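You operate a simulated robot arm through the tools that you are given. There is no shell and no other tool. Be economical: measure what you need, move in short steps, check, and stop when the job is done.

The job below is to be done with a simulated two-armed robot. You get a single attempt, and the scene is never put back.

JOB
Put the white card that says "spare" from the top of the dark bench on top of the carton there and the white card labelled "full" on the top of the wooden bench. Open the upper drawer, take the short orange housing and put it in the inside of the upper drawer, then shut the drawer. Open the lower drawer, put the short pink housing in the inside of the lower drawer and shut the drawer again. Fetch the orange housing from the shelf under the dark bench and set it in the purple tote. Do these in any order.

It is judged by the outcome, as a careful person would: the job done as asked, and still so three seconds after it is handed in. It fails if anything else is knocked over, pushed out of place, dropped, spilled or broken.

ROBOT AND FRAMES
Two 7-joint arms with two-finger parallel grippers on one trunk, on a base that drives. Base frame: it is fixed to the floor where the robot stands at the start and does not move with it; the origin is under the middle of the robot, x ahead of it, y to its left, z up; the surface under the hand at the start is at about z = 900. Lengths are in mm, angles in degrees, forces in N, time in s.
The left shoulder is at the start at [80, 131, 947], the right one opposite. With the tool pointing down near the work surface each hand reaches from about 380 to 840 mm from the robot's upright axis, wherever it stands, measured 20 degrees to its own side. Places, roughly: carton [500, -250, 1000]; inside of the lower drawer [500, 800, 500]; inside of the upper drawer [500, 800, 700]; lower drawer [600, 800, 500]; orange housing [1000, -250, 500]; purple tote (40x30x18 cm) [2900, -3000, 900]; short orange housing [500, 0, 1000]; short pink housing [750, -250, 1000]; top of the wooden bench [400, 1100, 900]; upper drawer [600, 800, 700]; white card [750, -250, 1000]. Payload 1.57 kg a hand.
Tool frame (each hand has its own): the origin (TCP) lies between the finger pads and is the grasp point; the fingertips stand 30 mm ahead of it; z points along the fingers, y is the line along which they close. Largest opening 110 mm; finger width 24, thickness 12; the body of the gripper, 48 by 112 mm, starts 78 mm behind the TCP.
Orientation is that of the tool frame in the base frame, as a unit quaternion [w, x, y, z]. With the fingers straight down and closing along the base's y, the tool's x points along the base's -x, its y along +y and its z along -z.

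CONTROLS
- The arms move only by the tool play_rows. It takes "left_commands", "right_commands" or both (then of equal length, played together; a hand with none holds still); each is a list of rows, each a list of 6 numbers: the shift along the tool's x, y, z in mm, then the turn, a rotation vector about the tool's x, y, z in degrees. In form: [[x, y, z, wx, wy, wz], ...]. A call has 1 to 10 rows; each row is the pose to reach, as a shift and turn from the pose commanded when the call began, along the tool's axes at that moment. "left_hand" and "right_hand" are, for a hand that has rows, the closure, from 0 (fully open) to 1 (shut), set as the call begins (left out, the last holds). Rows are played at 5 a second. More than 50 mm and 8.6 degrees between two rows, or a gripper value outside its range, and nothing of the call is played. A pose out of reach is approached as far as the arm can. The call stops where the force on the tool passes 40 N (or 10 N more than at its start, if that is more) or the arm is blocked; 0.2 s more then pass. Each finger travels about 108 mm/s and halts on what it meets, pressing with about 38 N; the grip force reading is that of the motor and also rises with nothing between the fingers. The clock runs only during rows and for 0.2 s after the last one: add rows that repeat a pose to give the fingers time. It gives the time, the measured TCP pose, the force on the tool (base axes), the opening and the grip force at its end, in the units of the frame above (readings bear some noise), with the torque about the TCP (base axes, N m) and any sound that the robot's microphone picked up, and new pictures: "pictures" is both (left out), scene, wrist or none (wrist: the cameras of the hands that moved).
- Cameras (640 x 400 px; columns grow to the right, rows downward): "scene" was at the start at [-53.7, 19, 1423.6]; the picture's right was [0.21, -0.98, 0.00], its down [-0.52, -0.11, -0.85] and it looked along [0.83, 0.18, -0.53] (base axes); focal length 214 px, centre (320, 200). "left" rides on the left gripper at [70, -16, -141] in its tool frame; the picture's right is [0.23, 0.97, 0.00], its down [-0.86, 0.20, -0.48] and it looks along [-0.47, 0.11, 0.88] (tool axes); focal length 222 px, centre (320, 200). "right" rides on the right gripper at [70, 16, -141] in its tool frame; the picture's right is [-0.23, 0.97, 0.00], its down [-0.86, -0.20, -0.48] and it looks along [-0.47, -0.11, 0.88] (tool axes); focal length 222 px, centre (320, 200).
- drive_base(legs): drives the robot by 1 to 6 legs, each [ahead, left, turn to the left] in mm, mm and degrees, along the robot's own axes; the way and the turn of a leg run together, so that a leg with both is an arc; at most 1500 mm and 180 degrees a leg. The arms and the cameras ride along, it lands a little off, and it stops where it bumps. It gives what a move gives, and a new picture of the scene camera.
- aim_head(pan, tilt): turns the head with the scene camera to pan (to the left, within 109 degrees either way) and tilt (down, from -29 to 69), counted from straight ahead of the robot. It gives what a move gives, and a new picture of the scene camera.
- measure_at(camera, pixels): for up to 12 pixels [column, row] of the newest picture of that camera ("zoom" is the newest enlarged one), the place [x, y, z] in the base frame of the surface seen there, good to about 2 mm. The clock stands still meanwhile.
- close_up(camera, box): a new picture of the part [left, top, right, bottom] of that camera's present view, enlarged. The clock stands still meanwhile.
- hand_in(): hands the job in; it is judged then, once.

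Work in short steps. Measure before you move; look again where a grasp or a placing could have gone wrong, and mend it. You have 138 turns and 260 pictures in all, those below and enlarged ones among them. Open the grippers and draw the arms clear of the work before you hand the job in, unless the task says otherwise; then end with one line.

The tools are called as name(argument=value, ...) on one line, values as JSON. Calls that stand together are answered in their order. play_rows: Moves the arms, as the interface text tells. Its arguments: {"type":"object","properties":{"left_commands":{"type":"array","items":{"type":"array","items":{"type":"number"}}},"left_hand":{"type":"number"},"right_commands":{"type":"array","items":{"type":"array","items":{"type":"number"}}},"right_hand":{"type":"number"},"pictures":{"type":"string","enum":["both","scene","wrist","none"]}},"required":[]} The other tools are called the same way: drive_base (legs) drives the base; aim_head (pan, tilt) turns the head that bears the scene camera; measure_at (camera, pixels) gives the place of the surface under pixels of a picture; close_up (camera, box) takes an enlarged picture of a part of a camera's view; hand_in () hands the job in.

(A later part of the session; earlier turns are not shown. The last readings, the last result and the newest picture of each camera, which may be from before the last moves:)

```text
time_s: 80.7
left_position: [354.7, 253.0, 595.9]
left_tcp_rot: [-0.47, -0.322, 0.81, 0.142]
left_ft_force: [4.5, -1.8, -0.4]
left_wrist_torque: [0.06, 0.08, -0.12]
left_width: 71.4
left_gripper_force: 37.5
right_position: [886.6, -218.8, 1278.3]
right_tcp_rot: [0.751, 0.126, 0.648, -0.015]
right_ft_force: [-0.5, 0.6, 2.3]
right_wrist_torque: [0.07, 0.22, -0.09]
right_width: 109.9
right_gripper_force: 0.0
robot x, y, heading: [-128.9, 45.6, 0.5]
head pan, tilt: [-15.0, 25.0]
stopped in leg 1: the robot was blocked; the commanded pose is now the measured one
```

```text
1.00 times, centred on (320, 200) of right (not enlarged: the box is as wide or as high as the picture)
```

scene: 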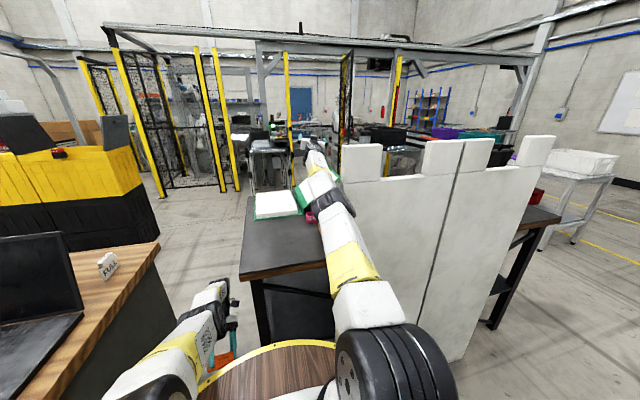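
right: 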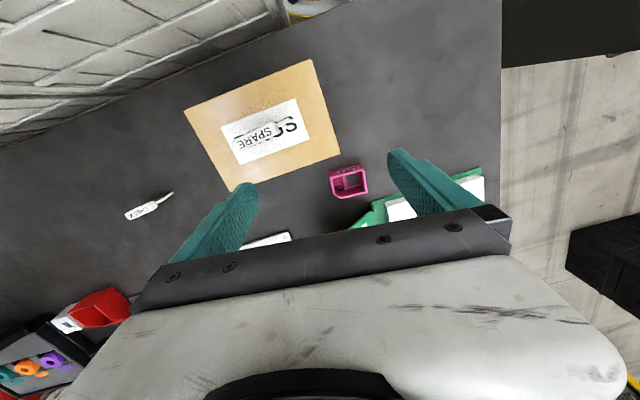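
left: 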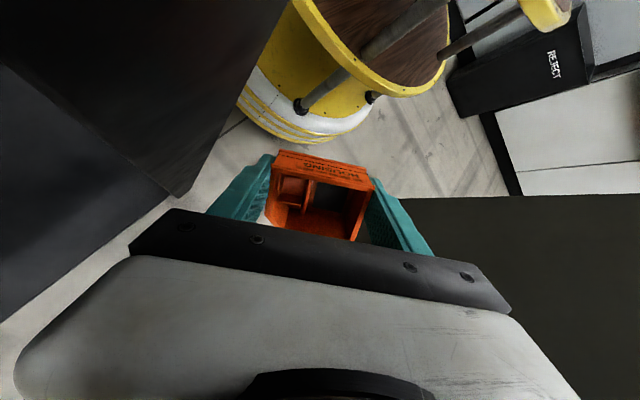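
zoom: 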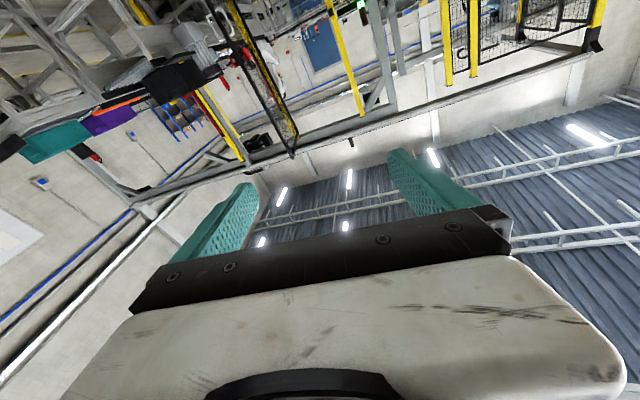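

The deck is level again (z≈903), and the close-up shows the cause: a raised block at the screen's left end had propped the right forearm; it has now slipped free to its left. I verify with a still-stand.

play_rows(left_commands=[[0, 0, 0, 0, 0, 0], [0, 0, 0, 0, 0, 0]], right_commands=[[0, 0, 0, 0, 0, 0], [0, 0, 0, 0, 0, 0]], pictures="none")

```text
time_s: 81.5
left_position: [352.8, 256.4, 601.1]
left_tcp_rot: [-0.469, -0.33, 0.808, 0.135]
left_ft_force: [0.9, 0.5, -1.6]
left_wrist_torque: [-0.05, -0.01, -0.02]
left_width: 71.2
left_gripper_force: 38.2
right_position: [886.9, -214.1, 1293.3]
right_tcp_rot: [0.755, 0.123, 0.644, -0.012]
right_ft_force: [-0.1, -0.1, -0.3]
right_wrist_torque: [-0.02, 0.05, -0.03]
right_width: 110.1
right_gripper_force: 0.0
robot x, y, heading: [-121.0, 39.3, 1.4]
head pan, tilt: [-15.0, 25.0]
stopped in row 2 (left hand): the arm was blocked; the commanded pose is now the measured one
```

Stable now. I retry a still-stand to see whether the left flag clears.

play_rows(left_commands=[[0, 0, 0, 0, 0, 0], [0, 0, 0, 0, 0, 0], [0, 0, 0, 0, 0, 0]], right_commands=[[0, 0, 0, 0, 0, 0], [0, 0, 0, 0, 0, 0], [0, 0, 0, 0, 0, 0]], pictures="both")

```text
time_s: 82.5
left_position: [345.6, 253.5, 597.8]
left_tcp_rot: [-0.478, -0.328, 0.803, 0.14]
left_ft_force: [-0.3, 0.1, -0.4]
left_wrist_torque: [-0.02, 0.0, 0.01]
left_width: 71.2
left_gripper_force: 38.0
right_position: [888.2, -213.6, 1273.5]
right_tcp_rot: [0.75, 0.122, 0.65, -0.013]
right_ft_force: [-0.7, -0.1, 0.3]
right_wrist_torque: [0.02, 0.0, 0.01]
right_width: 110.3
right_gripper_force: 0.1
robot x, y, heading: [-125.2, 38.6, 1.4]
head pan, tilt: [-15.0, 25.0]
stopped in row 3 (left hand): the arm was blocked; the commanded pose is now the measured one
```

scene: 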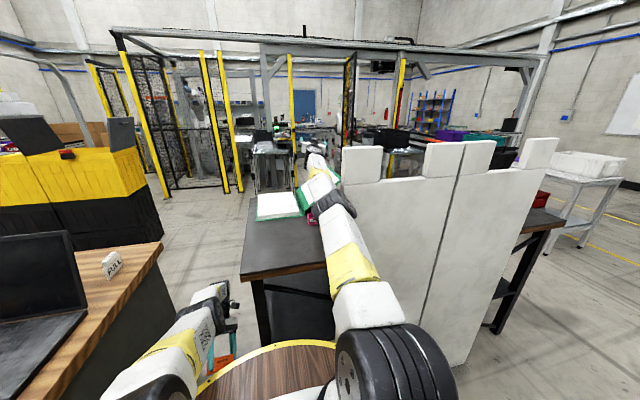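
right: 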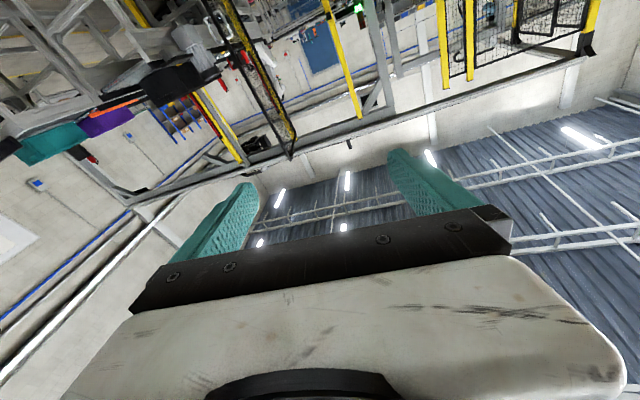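
left: 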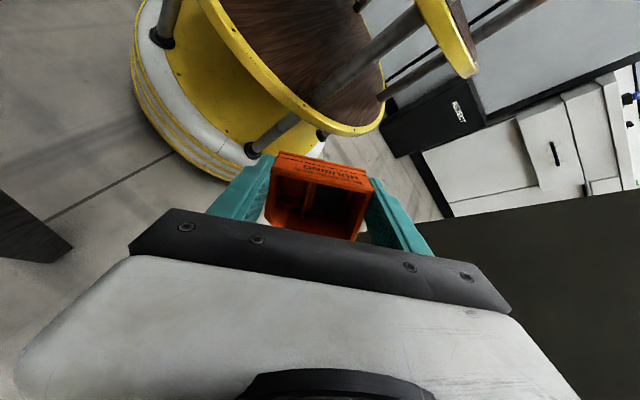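

Stable. I now raise the left hand forward and up with a turn toward upright, several rows.

play_rows(left_commands=[[5, 2, -20, 0.7, -2.4, 1.6], [10, 4, -41, 1.4, -4.8, 3.3], [16, 7, -61, 2.1, -7.2, 5], [21, 9, -82, 2.8, -9.6, 6.6], [26, 11, -102, 3.5, -12, 8.2]], pictures="none")

```text
time_s: 83.0
left_position: [352.4, 248.8, 608.0]
left_tcp_rot: [-0.476, -0.306, 0.813, 0.141]
left_ft_force: [-0.2, -1.0, -1.4]
left_wrist_torque: [-0.01, 0.02, -0.01]
left_width: 71.2
left_gripper_force: 38.5
right_position: [889.4, -214.6, 1255.7]
right_tcp_rot: [0.746, 0.123, 0.655, -0.016]
right_ft_force: [0.3, 0.7, 0.2]
right_wrist_torque: [0.01, 0.03, -0.01]
right_width: 110.0
right_gripper_force: 0.1
robot x, y, heading: [-131.8, 43.2, 1.4]
head pan, tilt: [-15.0, 25.0]
stopped in row 2 (left hand): the arm was blocked; the commanded pose is now the measured one
```

The left moves little; I look at its arm for what it touches.

aim_head(pan=35, tilt=52)

close_up(camera="scene", box=[180, 60, 420, 300])

```text
time_s: 84.1
left_position: [353.3, 251.1, 610.4]
left_tcp_rot: [-0.474, -0.308, 0.813, 0.138]
left_ft_force: [-0.3, -0.4, -1.5]
left_wrist_torque: [0.01, 0.02, -0.02]
left_width: 71.3
left_gripper_force: 37.9
right_position: [889.6, -215.4, 1253.9]
right_tcp_rot: [0.745, 0.125, 0.655, -0.015]
right_ft_force: [0.6, 0.2, -0.4]
right_wrist_torque: [0.01, 0.0, 0.01]
right_width: 110.3
right_gripper_force: 0.0
robot x, y, heading: [-128.1, 39.5, 1.3]
head pan, tilt: [35.0, 52.0]
```

scene: 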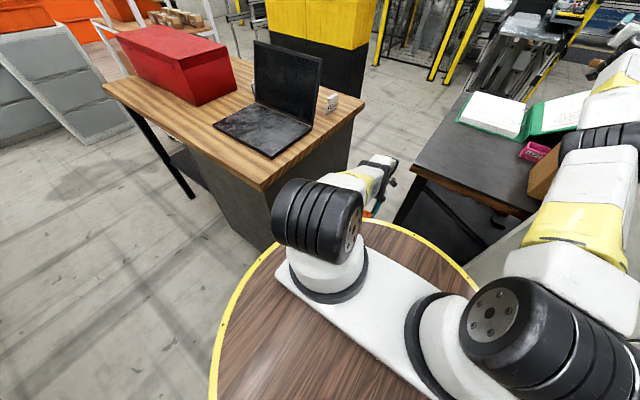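

```text
1.67 times, centred on (300, 180) of scene
```

zoom: 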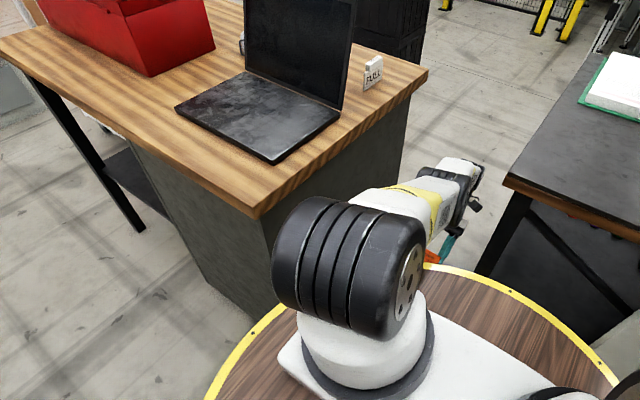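

The left upper arm lies low over the deck rim. I move the left hand forward through the gap first, which should lift its upper arm.

play_rows(left_commands=[[-5, -4, -13, 0, 0, 0], [-10, -8, -26, 0, 0, 0], [-15, -12, -39, 0, 0, 0], [-20, -16, -52, 0, 0, 0]], pictures="none")

play_rows(left_commands=[[5, 6, -10, 0, 0, 0], [10, 12, -20, 0, 0, 0], [15, 18, -30, 0, 0, 0]], pictures="none")

```text
time_s: 85.3
left_position: [353.8, 243.4, 617.3]
left_tcp_rot: [-0.483, -0.303, 0.809, 0.144]
left_ft_force: [0.8, 0.0, -1.8]
left_wrist_torque: [0.02, -0.04, -0.03]
left_width: 71.3
left_gripper_force: 38.2
left hand out of reach, approached as far as the arm can: row 1, 2, 3, 4
right_position: [891.7, -215.9, 1237.8]
right_tcp_rot: [0.742, 0.124, 0.659, -0.018]
right_ft_force: [-0.4, -0.7, -0.5]
right_wrist_torque: [0.01, 0.01, -0.02]
right_width: 109.7
right_gripper_force: 0.0
robot x, y, heading: [-131.4, 38.9, 1.3]
head pan, tilt: [35.0, 52.0]
stopped in row 4 (left hand): the arm was blocked; the commanded pose is now the measured one
```

```text
time_s: 86.0
left_position: [359.3, 244.3, 637.2]
left_tcp_rot: [-0.489, -0.302, 0.805, 0.147]
left_ft_force: [0.7, -0.4, -0.7]
left_wrist_torque: [-0.05, -0.01, -0.02]
left_width: 71.4
left_gripper_force: 37.9
right_position: [891.9, -217.7, 1225.0]
right_tcp_rot: [0.738, 0.123, 0.663, -0.019]
right_ft_force: [-0.3, -0.4, -0.6]
right_wrist_torque: [-0.01, -0.07, 0.0]
right_width: 109.8
right_gripper_force: 0.1
robot x, y, heading: [-138.7, 40.3, 1.2]
head pan, tilt: [35.0, 52.0]
stopped in row 3 (left hand): the arm was blocked; the commanded pose is now the measured one
```

Up works. I command left up in small rows and right up with turning its fingers back down.

play_rows(left_commands=[[10, 8, -8, 0, -1, 0.5], [20, 16, -15, 0, -2, 1], [30, 24, -23, 0, -3, 1.5], [40, 32, -30, 0, -4, 2]], right_commands=[[-15, 0, 0, 0, 4, 0], [-30, 0, 0, 0, 8, 0], [-45, 0, 0, 0, 12, 0], [-60, 0, 0, 0, 16, 0]], pictures="none")

play_rows(left_commands=[[10, 8, -8, 0, -1, 0.5], [20, 16, -15, 0, -2, 1], [30, 24, -23, 0, -3, 1.5], [40, 32, -30, 0, -4, 2]], right_commands=[[-15, 0, 0, 0, 4, 0], [-30, 0, 0, 0, 8, 0], [-45, 0, 0, 0, 12, 0], [-60, 0, 0, 0, 16, 0]], pictures="scene")

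```text
time_s: 86.5
left_position: [364.3, 244.8, 645.1]
left_tcp_rot: [-0.487, -0.293, 0.809, 0.148]
left_ft_force: [0.4, -0.4, -0.8]
left_wrist_torque: [0.01, 0.01, -0.03]
left_width: 71.2
left_gripper_force: 37.9
right_position: [893.2, -228.2, 1195.5]
right_tcp_rot: [0.693, 0.129, 0.709, -0.016]
right_ft_force: [0.6, -0.3, -0.6]
right_wrist_torque: [-0.03, -0.02, 0.02]
right_width: 109.9
right_gripper_force: 0.1
right hand out of reach, approached as far as the arm can: row 1, 2
robot x, y, heading: [-140.2, 35.3, 0.8]
head pan, tilt: [35.0, 52.0]
stopped in row 2 (left hand): the arm was blocked; the commanded pose is now the measured one
```

```text
time_s: 87.7
left_position: [378.5, 261.3, 705.1]
left_tcp_rot: [-0.46, -0.285, 0.828, 0.15]
left_ft_force: [-0.2, 0.8, -0.5]
left_wrist_torque: [-0.03, -0.04, 0.07]
left_width: 71.1
left_gripper_force: 37.8
right_position: [892.2, -185.7, 1203.7]
right_tcp_rot: [0.6, 0.108, 0.792, 0.022]
right_ft_force: [-0.1, 0.3, -0.3]
right_wrist_torque: [-0.01, 0.04, 0.02]
right_width: 109.9
right_gripper_force: 0.0
right hand out of reach, approached as far as the arm can: row 1, 2, 3, 4
robot x, y, heading: [-133.4, 46.8, 2.3]
head pan, tilt: [35.0, 52.0]
stopped in row 4 (right hand): the arm was blocked; the commanded pose is now the measured one
```

scene: 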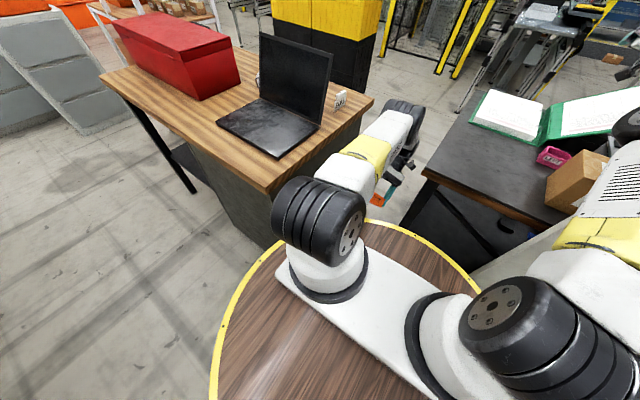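

Left arm moves freely again. I draw the right hand back, up and left (away from the screen's block), turning it down, while the left continues up.

play_rows(left_commands=[[10, 8, -8, 0, -3, 1], [20, 16, -17, 0, -6, 2], [30, 24, -26, 0, -9, 3], [40, 30, -36, 0, -12, 4], [50, 36, -46, 0, -15, 5], [60, 42, -56, 0, -18, 6]], right_commands=[[-8, 12, -25, 0, 2, 0], [-16, 24, -50, 0, 4, 0], [-24, 36, -75, 0, 7, 0], [-32, 48, -100, 0, 10, 0], [-40, 60, -125, 0, 14, 0], [-48, 72, -150, 0, 18, 0]], pictures="none")

```text
time_s: 89.1
left_position: [386.7, 234.6, 780.6]
left_tcp_rot: [-0.342, -0.213, 0.898, 0.176]
left_ft_force: [0.1, 1.1, -2.9]
left_wrist_torque: [0.02, 0.25, 0.18]
left_width: 71.1
left_gripper_force: 37.8
right_position: [782.8, -168.5, 1278.2]
right_tcp_rot: [0.473, 0.123, 0.872, 0.03]
right_ft_force: [0.2, -0.2, 0.2]
right_wrist_torque: [-0.03, 0.01, 0.01]
right_width: 110.0
right_gripper_force: 0.2
robot x, y, heading: [-141.1, 43.9, 1.0]
head pan, tilt: [35.0, 52.0]
stopped in row 6 (left hand): the force on the tool passed its limit at 62 N (the readings are from after the stop); the commanded pose is now the measured one
```

The left gripper came under the dark bench's edge (62 N). I shift it +y 70 mm, while the right keeps drawing back and turning down.

play_rows(left_commands=[[-6, 10, 10, 0, 0, 0], [-18, 30, 12, 0, 0, 0], [-27, 45, 12, 0, 0, 0], [-35, 60, 12, 0, 0, 0], [-40, 68, 12, 0, 0, 0]], right_commands=[[9, 7, -19, 0, 6, 0], [18, 14, -38, 0, 12, 0], [27, 21, -57, 0, 18, 0], [36, 28, -76, 0, 24, 0], [45, 35, -95, 0, 30, 0]], pictures="both")

```text
time_s: 90.3
left_position: [388.2, 314.6, 783.6]
left_tcp_rot: [-0.343, -0.212, 0.898, 0.176]
left_ft_force: [-0.1, -0.2, -1.2]
left_wrist_torque: [-0.03, -0.02, 0.01]
left_width: 71.2
left_gripper_force: 38.5
right_position: [673.9, -118.8, 1290.5]
right_tcp_rot: [0.231, 0.11, 0.965, 0.063]
right_ft_force: [-0.5, -0.7, -0.9]
right_wrist_torque: [0.0, -0.02, 0.0]
right_width: 110.1
right_gripper_force: 0.0
right hand out of reach, approached as far as the arm can: row 4, 5
robot x, y, heading: [-135.6, 44.8, 1.0]
head pan, tilt: [35.0, 52.0]
```

scene: 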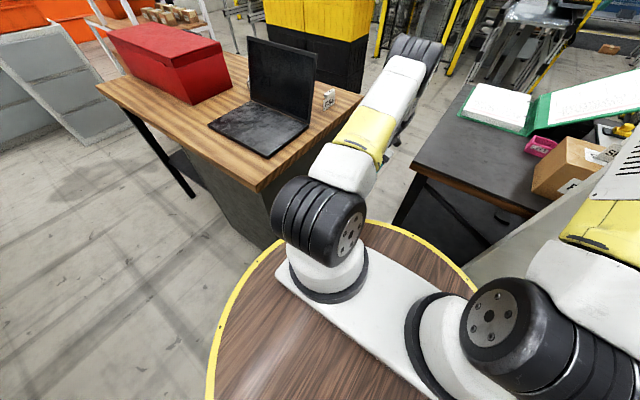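
right: 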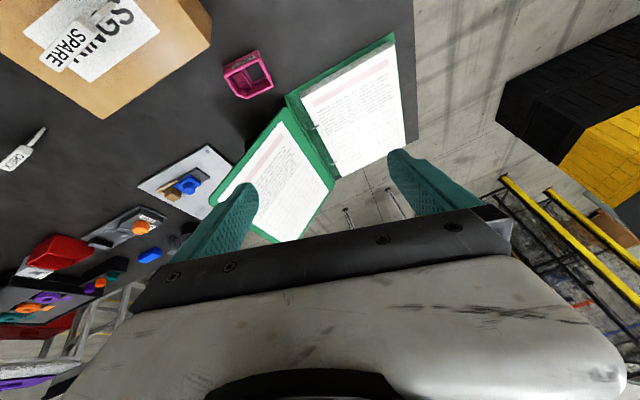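
left: 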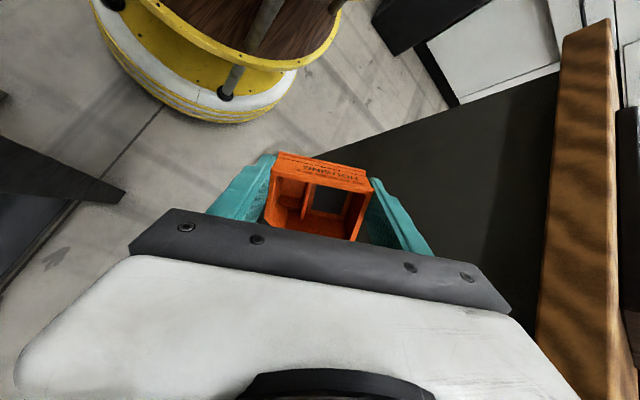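

Both arms obey again; carton, SPARE, pink, FULL look intact and the orange is still held. I lift the left hand straight up out of the gap and finish levelling the right.

play_rows(left_commands=[[16, 14, -21, 0, 0, 0], [32, 28, -42, 0, 0, 0], [48, 42, -63, 0, 0, 0], [65, 55, -84, 0, 0, 0], [81, 69, -105, 0, 0, 0], [97, 83, -126, 0, 0, 0], [113, 97, -147, 0, 0, 0]], right_commands=[[10, 0, -10, -0.5, 5, -0.5], [20, 0, -20, -1, 10, -1], [30, 0, -25, -2, 15, -1.5], [40, 0, -25, -3, 20, -2], [50, 0, -25, -4, 25, -2.5], [50, 0, -25, -5, 26, -3], [50, 0, -25, -6, 26, -3]], pictures="none")

```text
time_s: 91.9
left_position: [388.3, 316.2, 992.1]
left_tcp_rot: [-0.342, -0.212, 0.899, 0.175]
left_ft_force: [0.3, -0.3, -1.7]
left_wrist_torque: [0.0, 0.04, 0.01]
left_width: 71.3
left_gripper_force: 38.2
right_position: [572.8, -112.2, 1257.2]
right_tcp_rot: [0.018, 0.059, 0.99, 0.127]
right_ft_force: [-0.5, 0.2, -0.1]
right_wrist_torque: [-0.08, 0.04, 0.02]
right_width: 110.4
right_gripper_force: 0.0
right hand out of reach, approached as far as the arm can: row 1, 2, 3, 4, 5, 6, 7
robot x, y, heading: [-138.6, 47.0, 0.8]
head pan, tilt: [35.0, 52.0]
```

Both respond. I level both hands and raise the left further.

play_rows(left_commands=[[13, 12, -18, 2.9, -5.8, 3.5], [27, 23, -35, 5.9, -11.6, 7.1], [40, 35, -53, 8.9, -17.4, 10.7], [54, 46, -70, 11.9, -23.2, 14.3], [67, 58, -88, 14.9, -29, 17.9], [81, 69, -105, 17.9, -34.8, 21.4], [94, 81, -123, 20.8, -40.5, 25]], right_commands=[[0, 0, 0, 2.1, 0.3, -1], [0, 0, 0, 4.2, 0.6, -2], [0, 0, 0, 6.3, 0.9, -3], [0, 0, 0, 8.4, 1.2, -4], [0, 0, 0, 10.5, 1.5, -5], [0, 0, 0, 12.5, 1.8, -6], [0, 0, 0, 14.6, 2.1, -6.8]], pictures="both")

```text
time_s: 93.5
left_position: [389.8, 315.1, 1166.8]
left_tcp_rot: [0.0, -0.001, 1.0, 0.001]
left_ft_force: [0.3, -0.3, -1.8]
left_wrist_torque: [-0.01, 0.06, 0.02]
left_width: 71.4
left_gripper_force: 37.4
right_position: [570.6, -113.8, 1253.9]
right_tcp_rot: [0.003, 0.004, 1.0, 0.02]
right_ft_force: [0.2, 0.9, -0.3]
right_wrist_torque: [0.03, 0.05, -0.02]
right_width: 110.1
right_gripper_force: 0.0
robot x, y, heading: [-140.4, 45.4, 0.8]
head pan, tilt: [35.0, 52.0]
```

scene: 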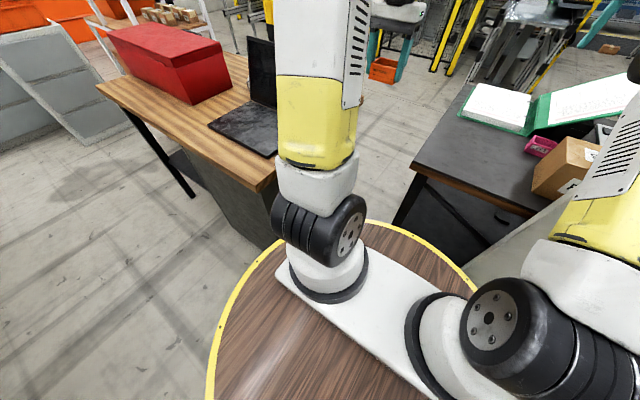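
right: 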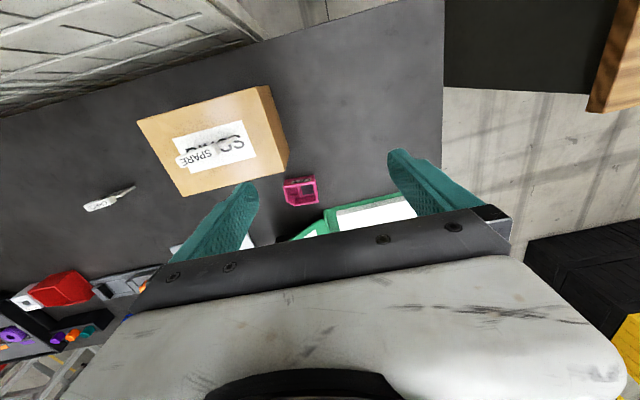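
left: 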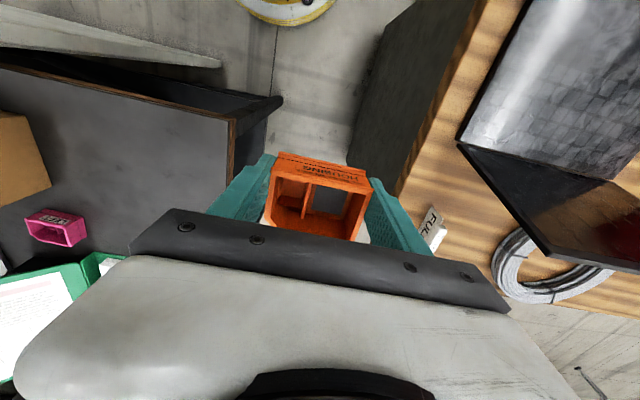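

Fully recovered. The trap is the raised block at the screen's left end (x≈354, y<−198). I drive left 105 then ahead 220 so the right arm passes well clear of it.

drive_base(legs=[[0, 105, -0.8], [215, 0, 0]])

aim_head(pan=-30, tilt=40)

```text
time_s: 95.9
left_position: [609.2, 412.0, 1167.2]
left_tcp_rot: [0.0, 0.007, 1.0, 0.001]
left_ft_force: [-0.3, 0.0, -0.8]
left_wrist_torque: [0.03, 0.0, 0.02]
left_width: 71.3
left_gripper_force: 38.0
right_position: [783.1, -19.3, 1253.1]
right_tcp_rot: [0.002, 0.014, 1.0, 0.021]
right_ft_force: [-1.0, 0.7, 1.3]
right_wrist_torque: [0.0, -0.01, -0.01]
right_width: 110.2
right_gripper_force: 0.1
robot x, y, heading: [74.6, 148.3, -0.2]
head pan, tilt: [35.0, 52.0]
```

scene: 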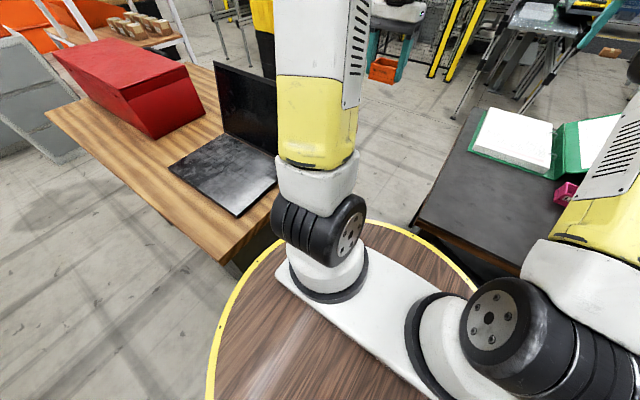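

```text
time_s: 97.3
left_position: [607.2, 412.8, 1167.9]
left_tcp_rot: [0.001, 0.007, 1.0, 0.001]
left_ft_force: [0.3, 0.4, -1.0]
left_wrist_torque: [0.01, 0.02, 0.01]
left_width: 71.3
left_gripper_force: 38.1
right_position: [783.1, -20.1, 1254.2]
right_tcp_rot: [0.003, 0.014, 1.0, 0.019]
right_ft_force: [0.4, 1.4, -0.3]
right_wrist_torque: [-0.01, 0.02, 0.0]
right_width: 110.2
right_gripper_force: 0.0
robot x, y, heading: [76.8, 147.6, 0.4]
head pan, tilt: [-30.0, 40.0]
```

scene: 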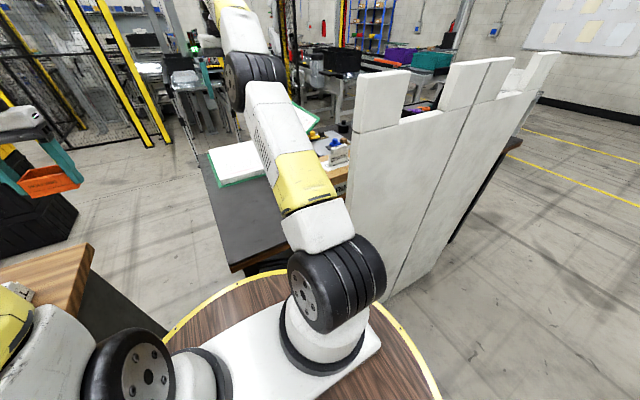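

I bring the right hand over the pink housing at z≈1150 for a look.

play_rows(right_commands=[[12, -32, 0, 0.5, 0, 1], [25, -65, 10, 1, 0, 2], [38, -98, 35, 1.5, 0, 3], [50, -130, 70, 2, 0, 3.7], [63, -163, 104, 2.2, 0, 3.7], [63, -163, 104, 2.2, 0, 3.7]], pictures="both")

close_up(camera="right", box=[220, 40, 420, 180])

```text
time_s: 98.7
left_position: [607.5, 413.3, 1167.8]
left_tcp_rot: [0.0, 0.007, 1.0, 0.0]
left_ft_force: [0.1, 0.2, -1.3]
left_wrist_torque: [0.01, 0.06, -0.01]
left_width: 71.4
left_gripper_force: 38.2
right_position: [715.8, -175.5, 1141.8]
right_tcp_rot: [0.002, 0.045, 0.999, 0.001]
right_ft_force: [-0.6, -0.8, 0.2]
right_wrist_torque: [0.02, 0.04, -0.03]
right_width: 110.1
right_gripper_force: 0.0
robot x, y, heading: [78.3, 151.3, -0.1]
head pan, tilt: [-30.0, 40.0]
```

scene: 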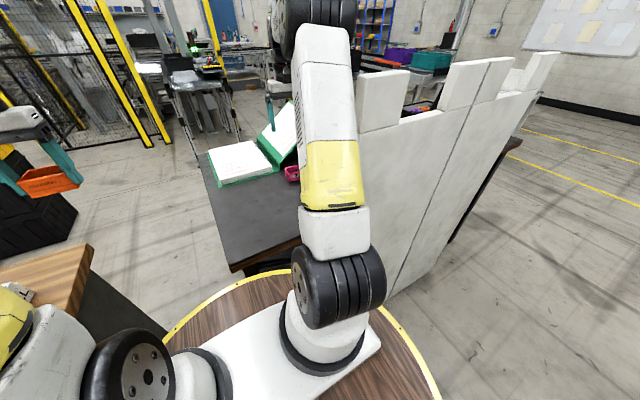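
right: 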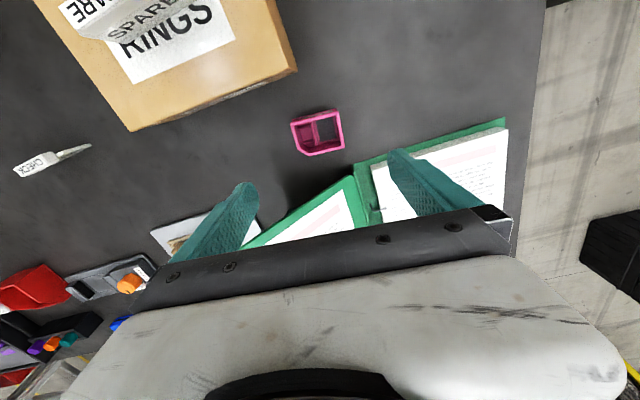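

```text
2.86 times, centred on (320, 110) of right
```

zoom: 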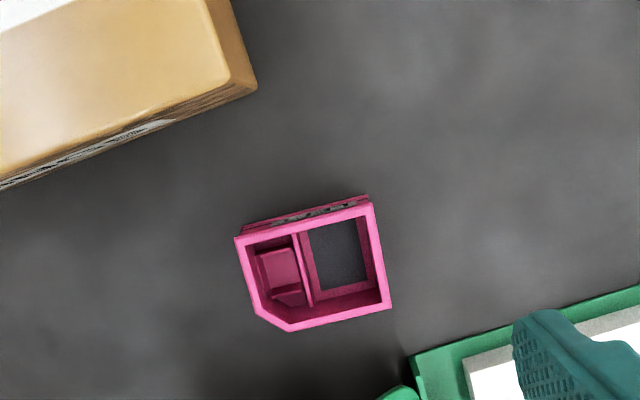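

measure_at(camera="zoom", pixels=[[238, 240], [370, 206], [388, 302], [290, 327], [258, 312], [250, 85], [600, 300]])

```text
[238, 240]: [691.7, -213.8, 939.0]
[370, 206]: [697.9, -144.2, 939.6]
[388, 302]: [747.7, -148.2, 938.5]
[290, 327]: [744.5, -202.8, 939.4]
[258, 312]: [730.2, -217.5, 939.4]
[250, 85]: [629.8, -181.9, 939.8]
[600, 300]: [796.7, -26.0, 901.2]
```

Pink unchanged: centre (720,−181.5). Descend to TCP z≈936.

play_rows(right_commands=[[-4.7, -5.6, 20, 0, 0, 0], [-4.7, -5.6, 60, 0, 0, 0], [-4.7, -5.6, 100, 0, 0, 0], [-4.7, -5.6, 140, 0, 0, 0], [-4.7, -5.6, 175, 0, 0, 0], [-4.7, -5.6, 195, 0, 0, 0], [-4.7, -5.6, 205.5, 0, 0, 0], [-4.7, -5.6, 205.5, 0, 0, 0]], pictures="both")

```text
time_s: 100.5
left_position: [608.7, 413.1, 1166.2]
left_tcp_rot: [0.001, 0.007, 1.0, 0.0]
left_ft_force: [0.8, 0.9, -0.8]
left_wrist_torque: [-0.01, 0.03, 0.01]
left_width: 71.3
left_gripper_force: 37.8
right_position: [721.5, -182.4, 936.5]
right_tcp_rot: [0.003, 0.046, 0.999, 0.001]
right_ft_force: [0.6, -0.4, -0.4]
right_wrist_torque: [-0.02, -0.01, 0.01]
right_width: 109.7
right_gripper_force: 0.1
robot x, y, heading: [73.0, 148.3, -0.2]
head pan, tilt: [-30.0, 40.0]
```

scene: 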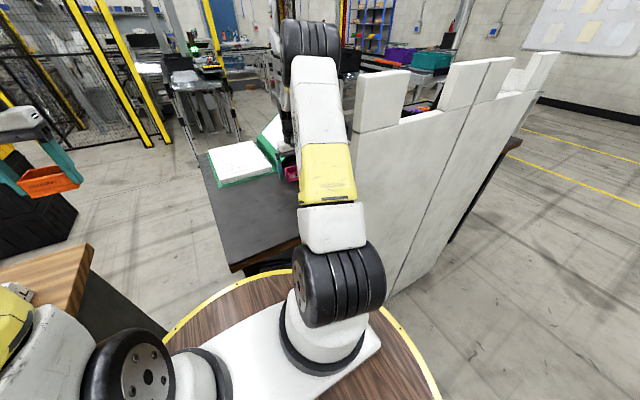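
right: 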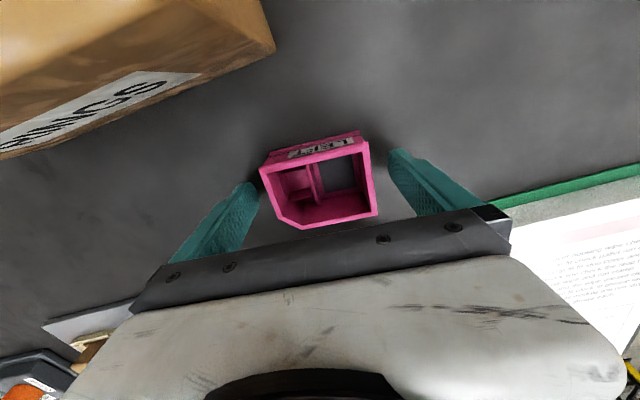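

Straddling the pink housing. Close and lift.

play_rows(right_commands=[[0, 0, 0, 0, 0, 0], [0, 0, 0, 0, 0, 0], [0, 0, 0, 0, 0, 0], [0, 0, -25, 0, 0, 0], [0, 0, -70, 0, 0, 0], [0, 0, -115, 0, 0, 0], [0, 0, -160, 0, 0, 0], [0, 0, -205, 0, 0, 0], [0, 0, -250, 0, 0, 0]], right_hand=1, pictures="wrist")

```text
time_s: 102.5
left_position: [608.0, 412.3, 1167.3]
left_tcp_rot: [0.0, 0.007, 1.0, 0.002]
left_ft_force: [0.1, 0.0, -1.3]
left_wrist_torque: [-0.01, 0.01, 0.0]
left_width: 71.2
left_gripper_force: 37.6
right_position: [720.0, -179.7, 1186.0]
right_tcp_rot: [0.002, 0.045, 0.999, 0.0]
right_ft_force: [0.7, -0.2, -0.2]
right_wrist_torque: [0.03, 0.04, 0.01]
right_width: 71.4
right_gripper_force: 37.9
robot x, y, heading: [71.8, 149.6, 0.1]
head pan, tilt: [-30.0, 40.0]
```

right: 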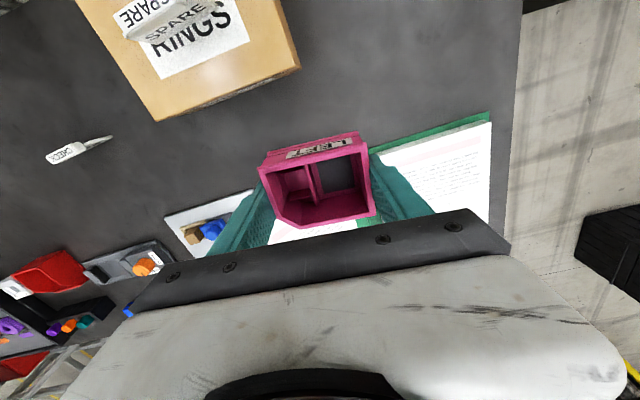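

Both housings are held. Before driving round the right side I look at the rear/right space.

aim_head(pan=-105, tilt=35)

measure_at(camera="scene", pixels=[[440, 200], [480, 250], [420, 150], [500, 330], [300, 150], [200, 200], [150, 150], [560, 300]])

```text
time_s: 104.0
left_position: [607.3, 412.1, 1167.4]
left_tcp_rot: [0.0, 0.008, 1.0, 0.001]
left_ft_force: [-0.5, -0.6, -1.7]
left_wrist_torque: [0.0, 0.01, -0.02]
left_width: 71.5
left_gripper_force: 37.8
right_position: [717.7, -181.6, 1185.3]
right_tcp_rot: [0.002, 0.046, 0.999, 0.001]
right_ft_force: [0.0, 0.1, -0.7]
right_wrist_torque: [-0.02, 0.03, 0.0]
right_width: 71.6
right_gripper_force: 37.9
robot x, y, heading: [76.1, 150.9, -0.3]
head pan, tilt: [-105.0, 35.0]
```

scene: 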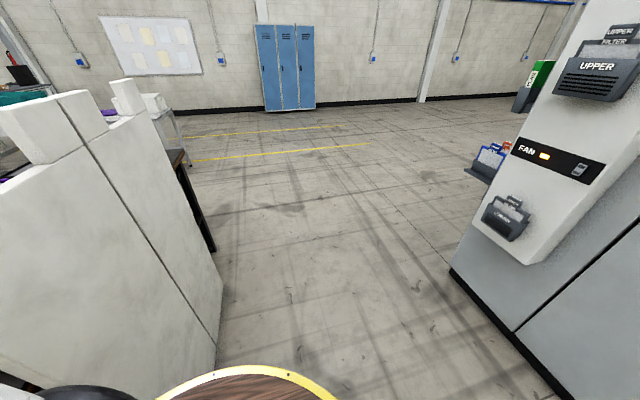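

```text
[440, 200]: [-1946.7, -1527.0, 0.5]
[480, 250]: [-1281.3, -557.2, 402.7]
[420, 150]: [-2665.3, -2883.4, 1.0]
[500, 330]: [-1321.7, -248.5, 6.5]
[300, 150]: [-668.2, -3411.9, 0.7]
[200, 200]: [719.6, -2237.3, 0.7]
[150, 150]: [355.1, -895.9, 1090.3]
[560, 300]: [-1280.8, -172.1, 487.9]
```

I first move the right hand 140 mm left so it clears the screen's block on the way back.

play_rows(right_commands=[[0, 28, -8, 0, 0, -1], [0, 56, -16, 0, 0, -2], [0, 84, -24, 0, 0, -3], [5, 112, -30, 0, 0, -4], [10, 140, -30, 0, 0, -5], [10, 140, -30, 0, 0, -5]], pictures="none")

drive_base(legs=[[-570, 0, 0]])

```text
time_s: 105.4
left_position: [608.8, 413.4, 1167.4]
left_tcp_rot: [0.0, 0.008, 1.0, 0.001]
left_ft_force: [-0.3, 0.1, -1.8]
left_wrist_torque: [-0.02, 0.03, 0.02]
left_width: 71.3
left_gripper_force: 38.2
right_position: [721.9, -43.2, 1216.3]
right_tcp_rot: [0.003, 0.002, 1.0, 0.0]
right_ft_force: [1.3, -0.5, -1.4]
right_wrist_torque: [0.02, -0.02, -0.02]
right_width: 71.5
right_gripper_force: 37.8
robot x, y, heading: [75.6, 147.2, 0.1]
head pan, tilt: [-105.0, 35.0]
```

```text
time_s: 108.6
left_position: [34.4, 411.5, 1167.2]
left_tcp_rot: [0.001, 0.007, 1.0, 0.001]
left_ft_force: [-0.1, 0.5, -1.2]
left_wrist_torque: [-0.03, -0.01, -0.03]
left_width: 71.6
left_gripper_force: 38.2
right_position: [147.8, -44.6, 1216.9]
right_tcp_rot: [0.002, 0.003, 1.0, 0.001]
right_ft_force: [0.7, -0.3, -0.6]
right_wrist_torque: [0.01, -0.03, 0.0]
right_width: 71.5
right_gripper_force: 37.9
robot x, y, heading: [-499.0, 152.7, -0.1]
head pan, tilt: [-105.0, 35.0]
```

scene: 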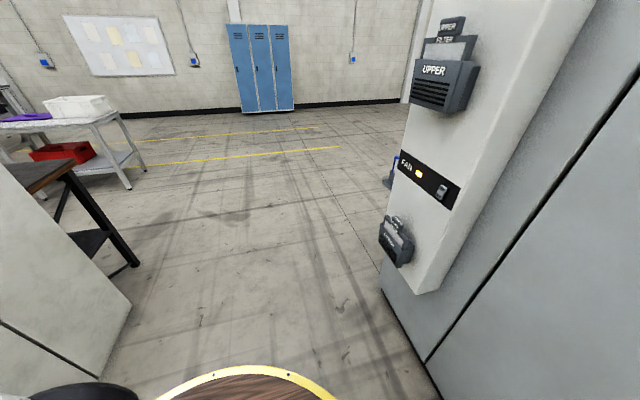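

Clear. Now strafe right 2100 mm past the dark bench's end.

drive_base(legs=[[0, -1050, 0], [0, -1050, 0]])

aim_head(pan=0, tilt=25)

```text
time_s: 119.0
left_position: [70.9, -1662.5, 1166.9]
left_tcp_rot: [0.0, -0.007, 1.0, 0.001]
left_ft_force: [0.8, -0.5, -1.1]
left_wrist_torque: [-0.01, 0.04, -0.01]
left_width: 71.3
left_gripper_force: 38.0
right_position: [197.5, -2115.1, 1216.2]
right_tcp_rot: [0.002, -0.011, 1.0, 0.001]
right_ft_force: [0.4, 0.1, -0.8]
right_wrist_torque: [0.01, -0.02, 0.05]
right_width: 71.3
right_gripper_force: 37.9
robot x, y, heading: [-451.5, -1939.3, 1.7]
head pan, tilt: [-105.0, 35.0]
```

scene: 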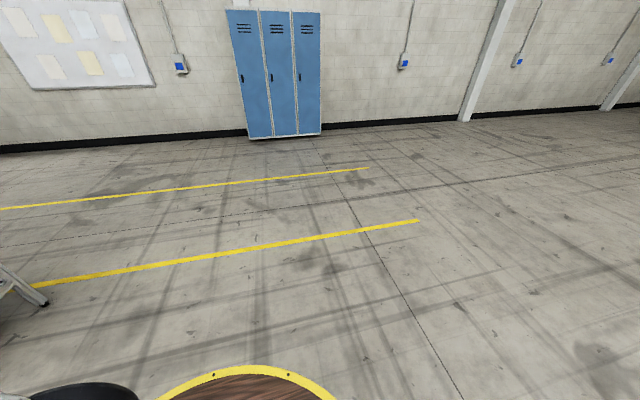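

```text
time_s: 120.8
left_position: [70.7, -1662.2, 1167.2]
left_tcp_rot: [0.001, -0.007, 1.0, 0.001]
left_ft_force: [0.5, 0.0, -1.2]
left_wrist_torque: [-0.04, 0.0, 0.01]
left_width: 71.3
left_gripper_force: 37.8
right_position: [199.3, -2115.3, 1216.6]
right_tcp_rot: [0.003, -0.011, 1.0, 0.001]
right_ft_force: [-0.7, -0.5, -1.9]
right_wrist_torque: [-0.02, 0.03, -0.02]
right_width: 71.6
right_gripper_force: 38.1
robot x, y, heading: [-450.6, -1940.4, 1.4]
head pan, tilt: [0.0, 25.0]
```

scene: 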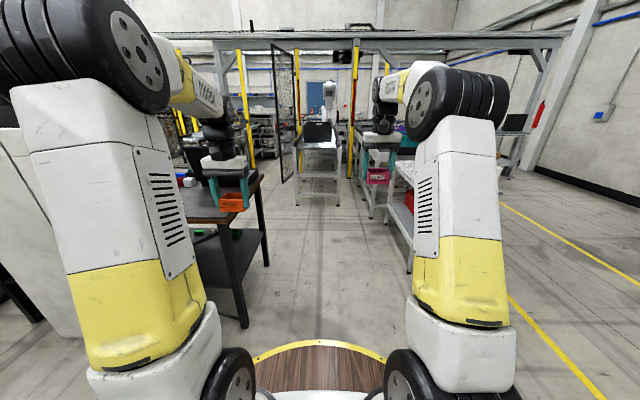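

measure_at(camera="scene", pixels=[[245, 320], [262, 265], [258, 182], [370, 210], [388, 222], [410, 260], [297, 205], [338, 205], [320, 150], [300, 240], [340, 240], [285, 180]])

close_up(camera="scene", box=[190, 80, 430, 280])

```text
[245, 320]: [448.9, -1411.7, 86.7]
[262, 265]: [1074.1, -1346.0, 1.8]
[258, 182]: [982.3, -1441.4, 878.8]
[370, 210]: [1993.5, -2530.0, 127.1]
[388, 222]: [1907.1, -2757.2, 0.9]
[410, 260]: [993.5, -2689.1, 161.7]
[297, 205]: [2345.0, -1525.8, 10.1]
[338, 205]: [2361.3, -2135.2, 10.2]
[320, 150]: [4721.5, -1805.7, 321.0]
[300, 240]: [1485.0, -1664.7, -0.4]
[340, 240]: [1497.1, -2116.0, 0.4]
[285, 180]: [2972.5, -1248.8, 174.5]
```

```text
2.00 times, centred on (310, 180) of scene
```

zoom: 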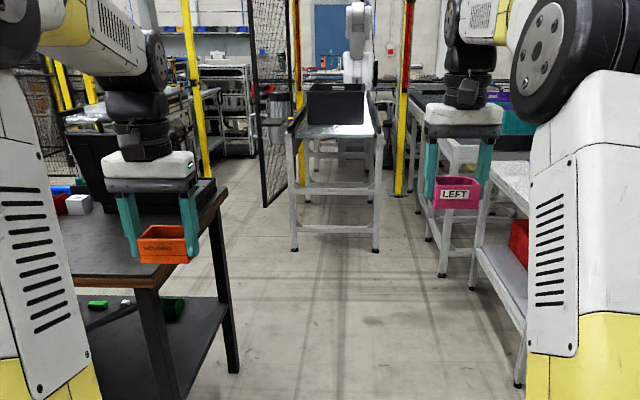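

The aisle (y −1440…−2530) is free. I drive ahead to x≈1500 and turn left 90° to look along the far side of the bench.

drive_base(legs=[[1000, 0, -1.4], [950, 0, 0], [0, 0, 90]])

```text
time_s: 134.4
left_position: [1248.6, -1409.6, 1166.0]
left_tcp_rot: [0.0, -0.698, 0.716, 0.0]
left_ft_force: [-0.3, -0.2, -0.5]
left_wrist_torque: [0.01, 0.0, 0.03]
left_width: 71.6
left_gripper_force: 37.8
right_position: [1706.0, -1302.2, 1216.8]
right_tcp_rot: [0.001, -0.701, 0.713, 0.003]
right_ft_force: [0.2, 0.1, -0.7]
right_wrist_torque: [-0.03, -0.03, 0.02]
right_width: 71.8
right_gripper_force: 38.0
robot x, y, heading: [1505.7, -1947.8, 89.3]
head pan, tilt: [0.0, 25.0]
```

scene: 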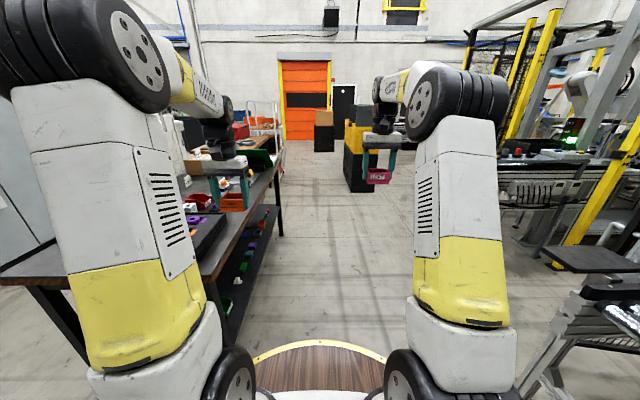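

measure_at(camera="scene", pixels=[[545, 250], [500, 195], [500, 220], [560, 270], [345, 185], [372, 190], [280, 235], [270, 170], [240, 250], [530, 380], [330, 150], [285, 170]])

close_up(camera="scene", box=[180, 90, 420, 290])

```text
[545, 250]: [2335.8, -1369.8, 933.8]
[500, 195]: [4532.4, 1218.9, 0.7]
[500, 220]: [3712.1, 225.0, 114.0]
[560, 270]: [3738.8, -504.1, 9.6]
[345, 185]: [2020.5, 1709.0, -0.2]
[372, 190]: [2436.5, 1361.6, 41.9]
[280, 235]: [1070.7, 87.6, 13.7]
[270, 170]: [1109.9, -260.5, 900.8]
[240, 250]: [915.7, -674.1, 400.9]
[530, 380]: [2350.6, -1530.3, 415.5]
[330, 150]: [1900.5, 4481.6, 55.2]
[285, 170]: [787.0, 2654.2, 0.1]
```

```text
2.00 times, centred on (300, 190) of scene
```

zoom: 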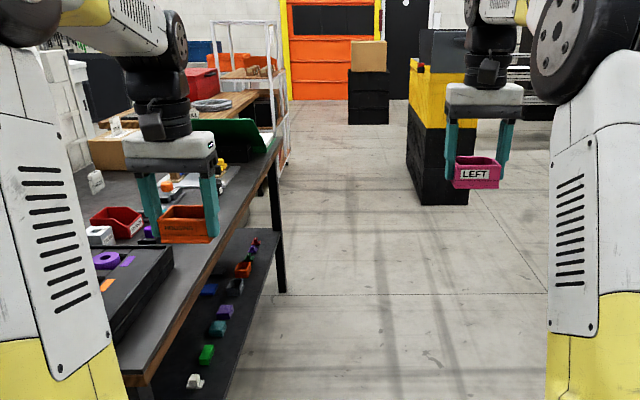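

Path along +y is free (x 1110–2020). I drive 2700 mm ahead and turn left to face the drawers.

drive_base(legs=[[1400, 0, 0.7], [1330, 0, 0], [0, 0, 90]])

aim_head(pan=0, tilt=48)

```text
time_s: 151.4
left_position: [1022.1, 537.8, 1166.2]
left_tcp_rot: [0.001, 1.0, -0.031, 0.0]
left_ft_force: [-0.2, -0.3, -1.6]
left_wrist_torque: [-0.01, -0.02, -0.02]
left_width: 71.3
left_gripper_force: 38.5
right_position: [928.6, 998.5, 1217.1]
right_tcp_rot: [0.001, 1.0, -0.025, -0.003]
right_ft_force: [0.2, 0.1, -2.0]
right_wrist_torque: [-0.02, 0.01, 0.02]
right_width: 71.5
right_gripper_force: 37.8
robot x, y, heading: [1563.1, 771.8, 177.6]
head pan, tilt: [0.0, 25.0]
```

scene: 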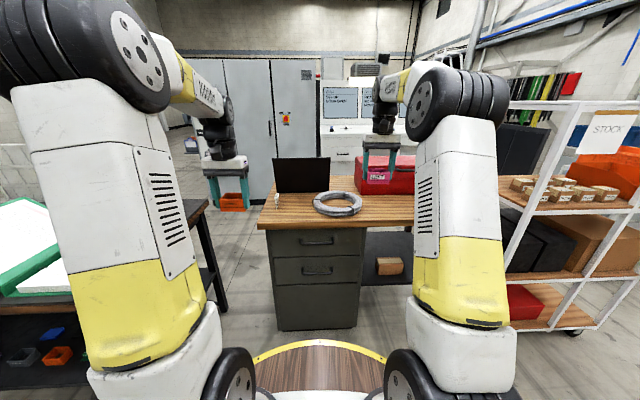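

```text
time_s: 152.3
left_position: [1022.5, 538.9, 1166.5]
left_tcp_rot: [0.001, 1.0, -0.029, 0.001]
left_ft_force: [0.0, -0.8, -1.0]
left_wrist_torque: [-0.01, -0.02, -0.01]
left_width: 71.4
left_gripper_force: 37.9
right_position: [928.1, 998.9, 1217.3]
right_tcp_rot: [0.001, 1.0, -0.026, -0.002]
right_ft_force: [0.5, 0.8, -0.8]
right_wrist_torque: [0.01, 0.01, 0.01]
right_width: 71.7
right_gripper_force: 37.7
robot x, y, heading: [1566.3, 772.2, 177.3]
head pan, tilt: [0.0, 48.0]
```

scene: 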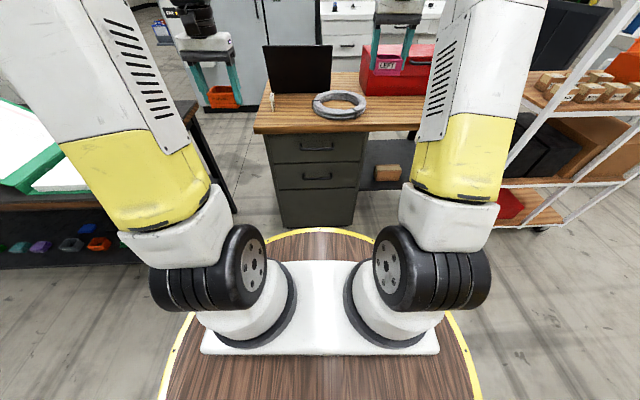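

Two handles seen at (315,146) and (316,178). I zoom and measure them.

close_up(camera="scene", box=[240, 70, 440, 240])

measure_at(camera="zoom", pixels=[[185, 225], [240, 228], [295, 225], [190, 328], [245, 330], [300, 326], [110, 200], [100, 250], [130, 300], [390, 300], [240, 260], [240, 370]])

```text
2.35 times, centred on (340, 155) of scene
```

zoom: 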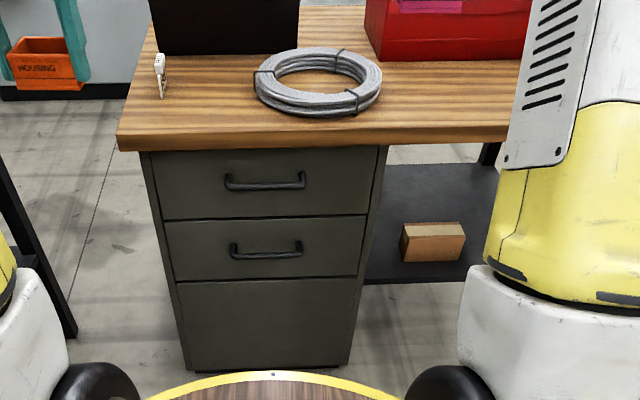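

```text
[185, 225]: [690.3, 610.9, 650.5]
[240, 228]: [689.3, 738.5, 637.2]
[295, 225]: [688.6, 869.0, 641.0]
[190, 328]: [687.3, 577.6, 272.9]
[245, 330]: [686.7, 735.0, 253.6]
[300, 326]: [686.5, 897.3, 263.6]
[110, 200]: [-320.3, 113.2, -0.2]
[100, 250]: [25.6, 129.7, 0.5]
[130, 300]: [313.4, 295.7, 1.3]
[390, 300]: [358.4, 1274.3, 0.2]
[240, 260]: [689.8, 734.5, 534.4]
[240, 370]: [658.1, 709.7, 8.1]
```

measure_at(camera="zoom", pixels=[[265, 186], [245, 188], [285, 185], [228, 178], [303, 176], [265, 254], [245, 255], [285, 253], [265, 219], [265, 281], [155, 200], [375, 190]])

close_up(camera="scene", box=[270, 120, 370, 200])

```text
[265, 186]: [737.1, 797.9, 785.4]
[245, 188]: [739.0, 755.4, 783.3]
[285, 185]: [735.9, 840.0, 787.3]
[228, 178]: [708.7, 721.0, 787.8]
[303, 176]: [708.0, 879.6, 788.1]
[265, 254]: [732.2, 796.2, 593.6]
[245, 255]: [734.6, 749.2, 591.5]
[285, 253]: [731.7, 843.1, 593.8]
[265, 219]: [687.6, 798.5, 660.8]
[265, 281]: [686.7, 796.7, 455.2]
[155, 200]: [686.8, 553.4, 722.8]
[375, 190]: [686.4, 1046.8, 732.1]
```

```text
5.00 times, centred on (320, 160) of scene
```

zoom: 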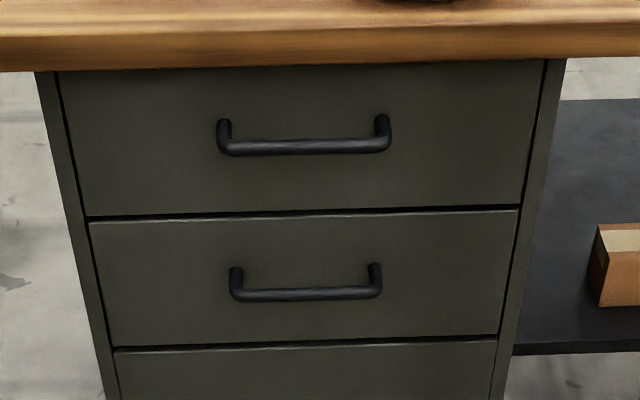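

Handles: bars at x≈735, y 720–880, z≈786 (upper) and ≈593 (lower). I need a free hand, so pink goes down on the bench for a moment; I measure free wood to the right of the coil.

close_up(camera="scene", box=[260, 60, 440, 140])

measure_at(camera="scene", pixels=[[366, 103], [340, 116], [385, 97], [400, 110], [415, 122], [390, 125], [375, 120], [395, 100], [410, 97], [365, 130], [313, 108], [272, 108]])

```text
3.56 times, centred on (350, 100) of scene
```

zoom: 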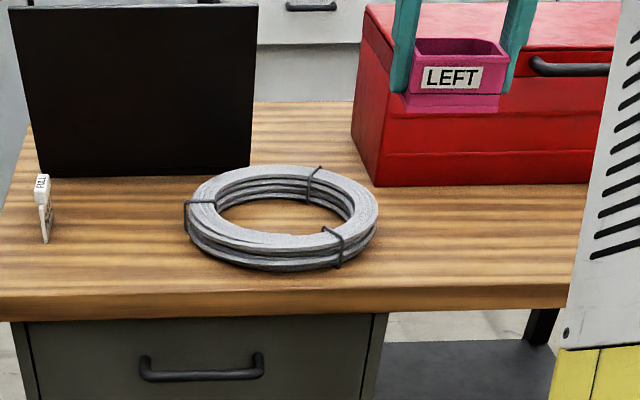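

```text
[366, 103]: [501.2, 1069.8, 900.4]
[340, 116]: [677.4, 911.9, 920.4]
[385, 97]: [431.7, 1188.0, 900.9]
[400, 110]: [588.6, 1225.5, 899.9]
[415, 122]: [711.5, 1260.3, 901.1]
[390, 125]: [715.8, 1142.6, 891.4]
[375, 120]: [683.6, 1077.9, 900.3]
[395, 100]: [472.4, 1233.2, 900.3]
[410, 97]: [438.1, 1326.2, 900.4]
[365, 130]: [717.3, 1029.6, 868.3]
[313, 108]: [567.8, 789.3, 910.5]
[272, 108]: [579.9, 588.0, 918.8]
```

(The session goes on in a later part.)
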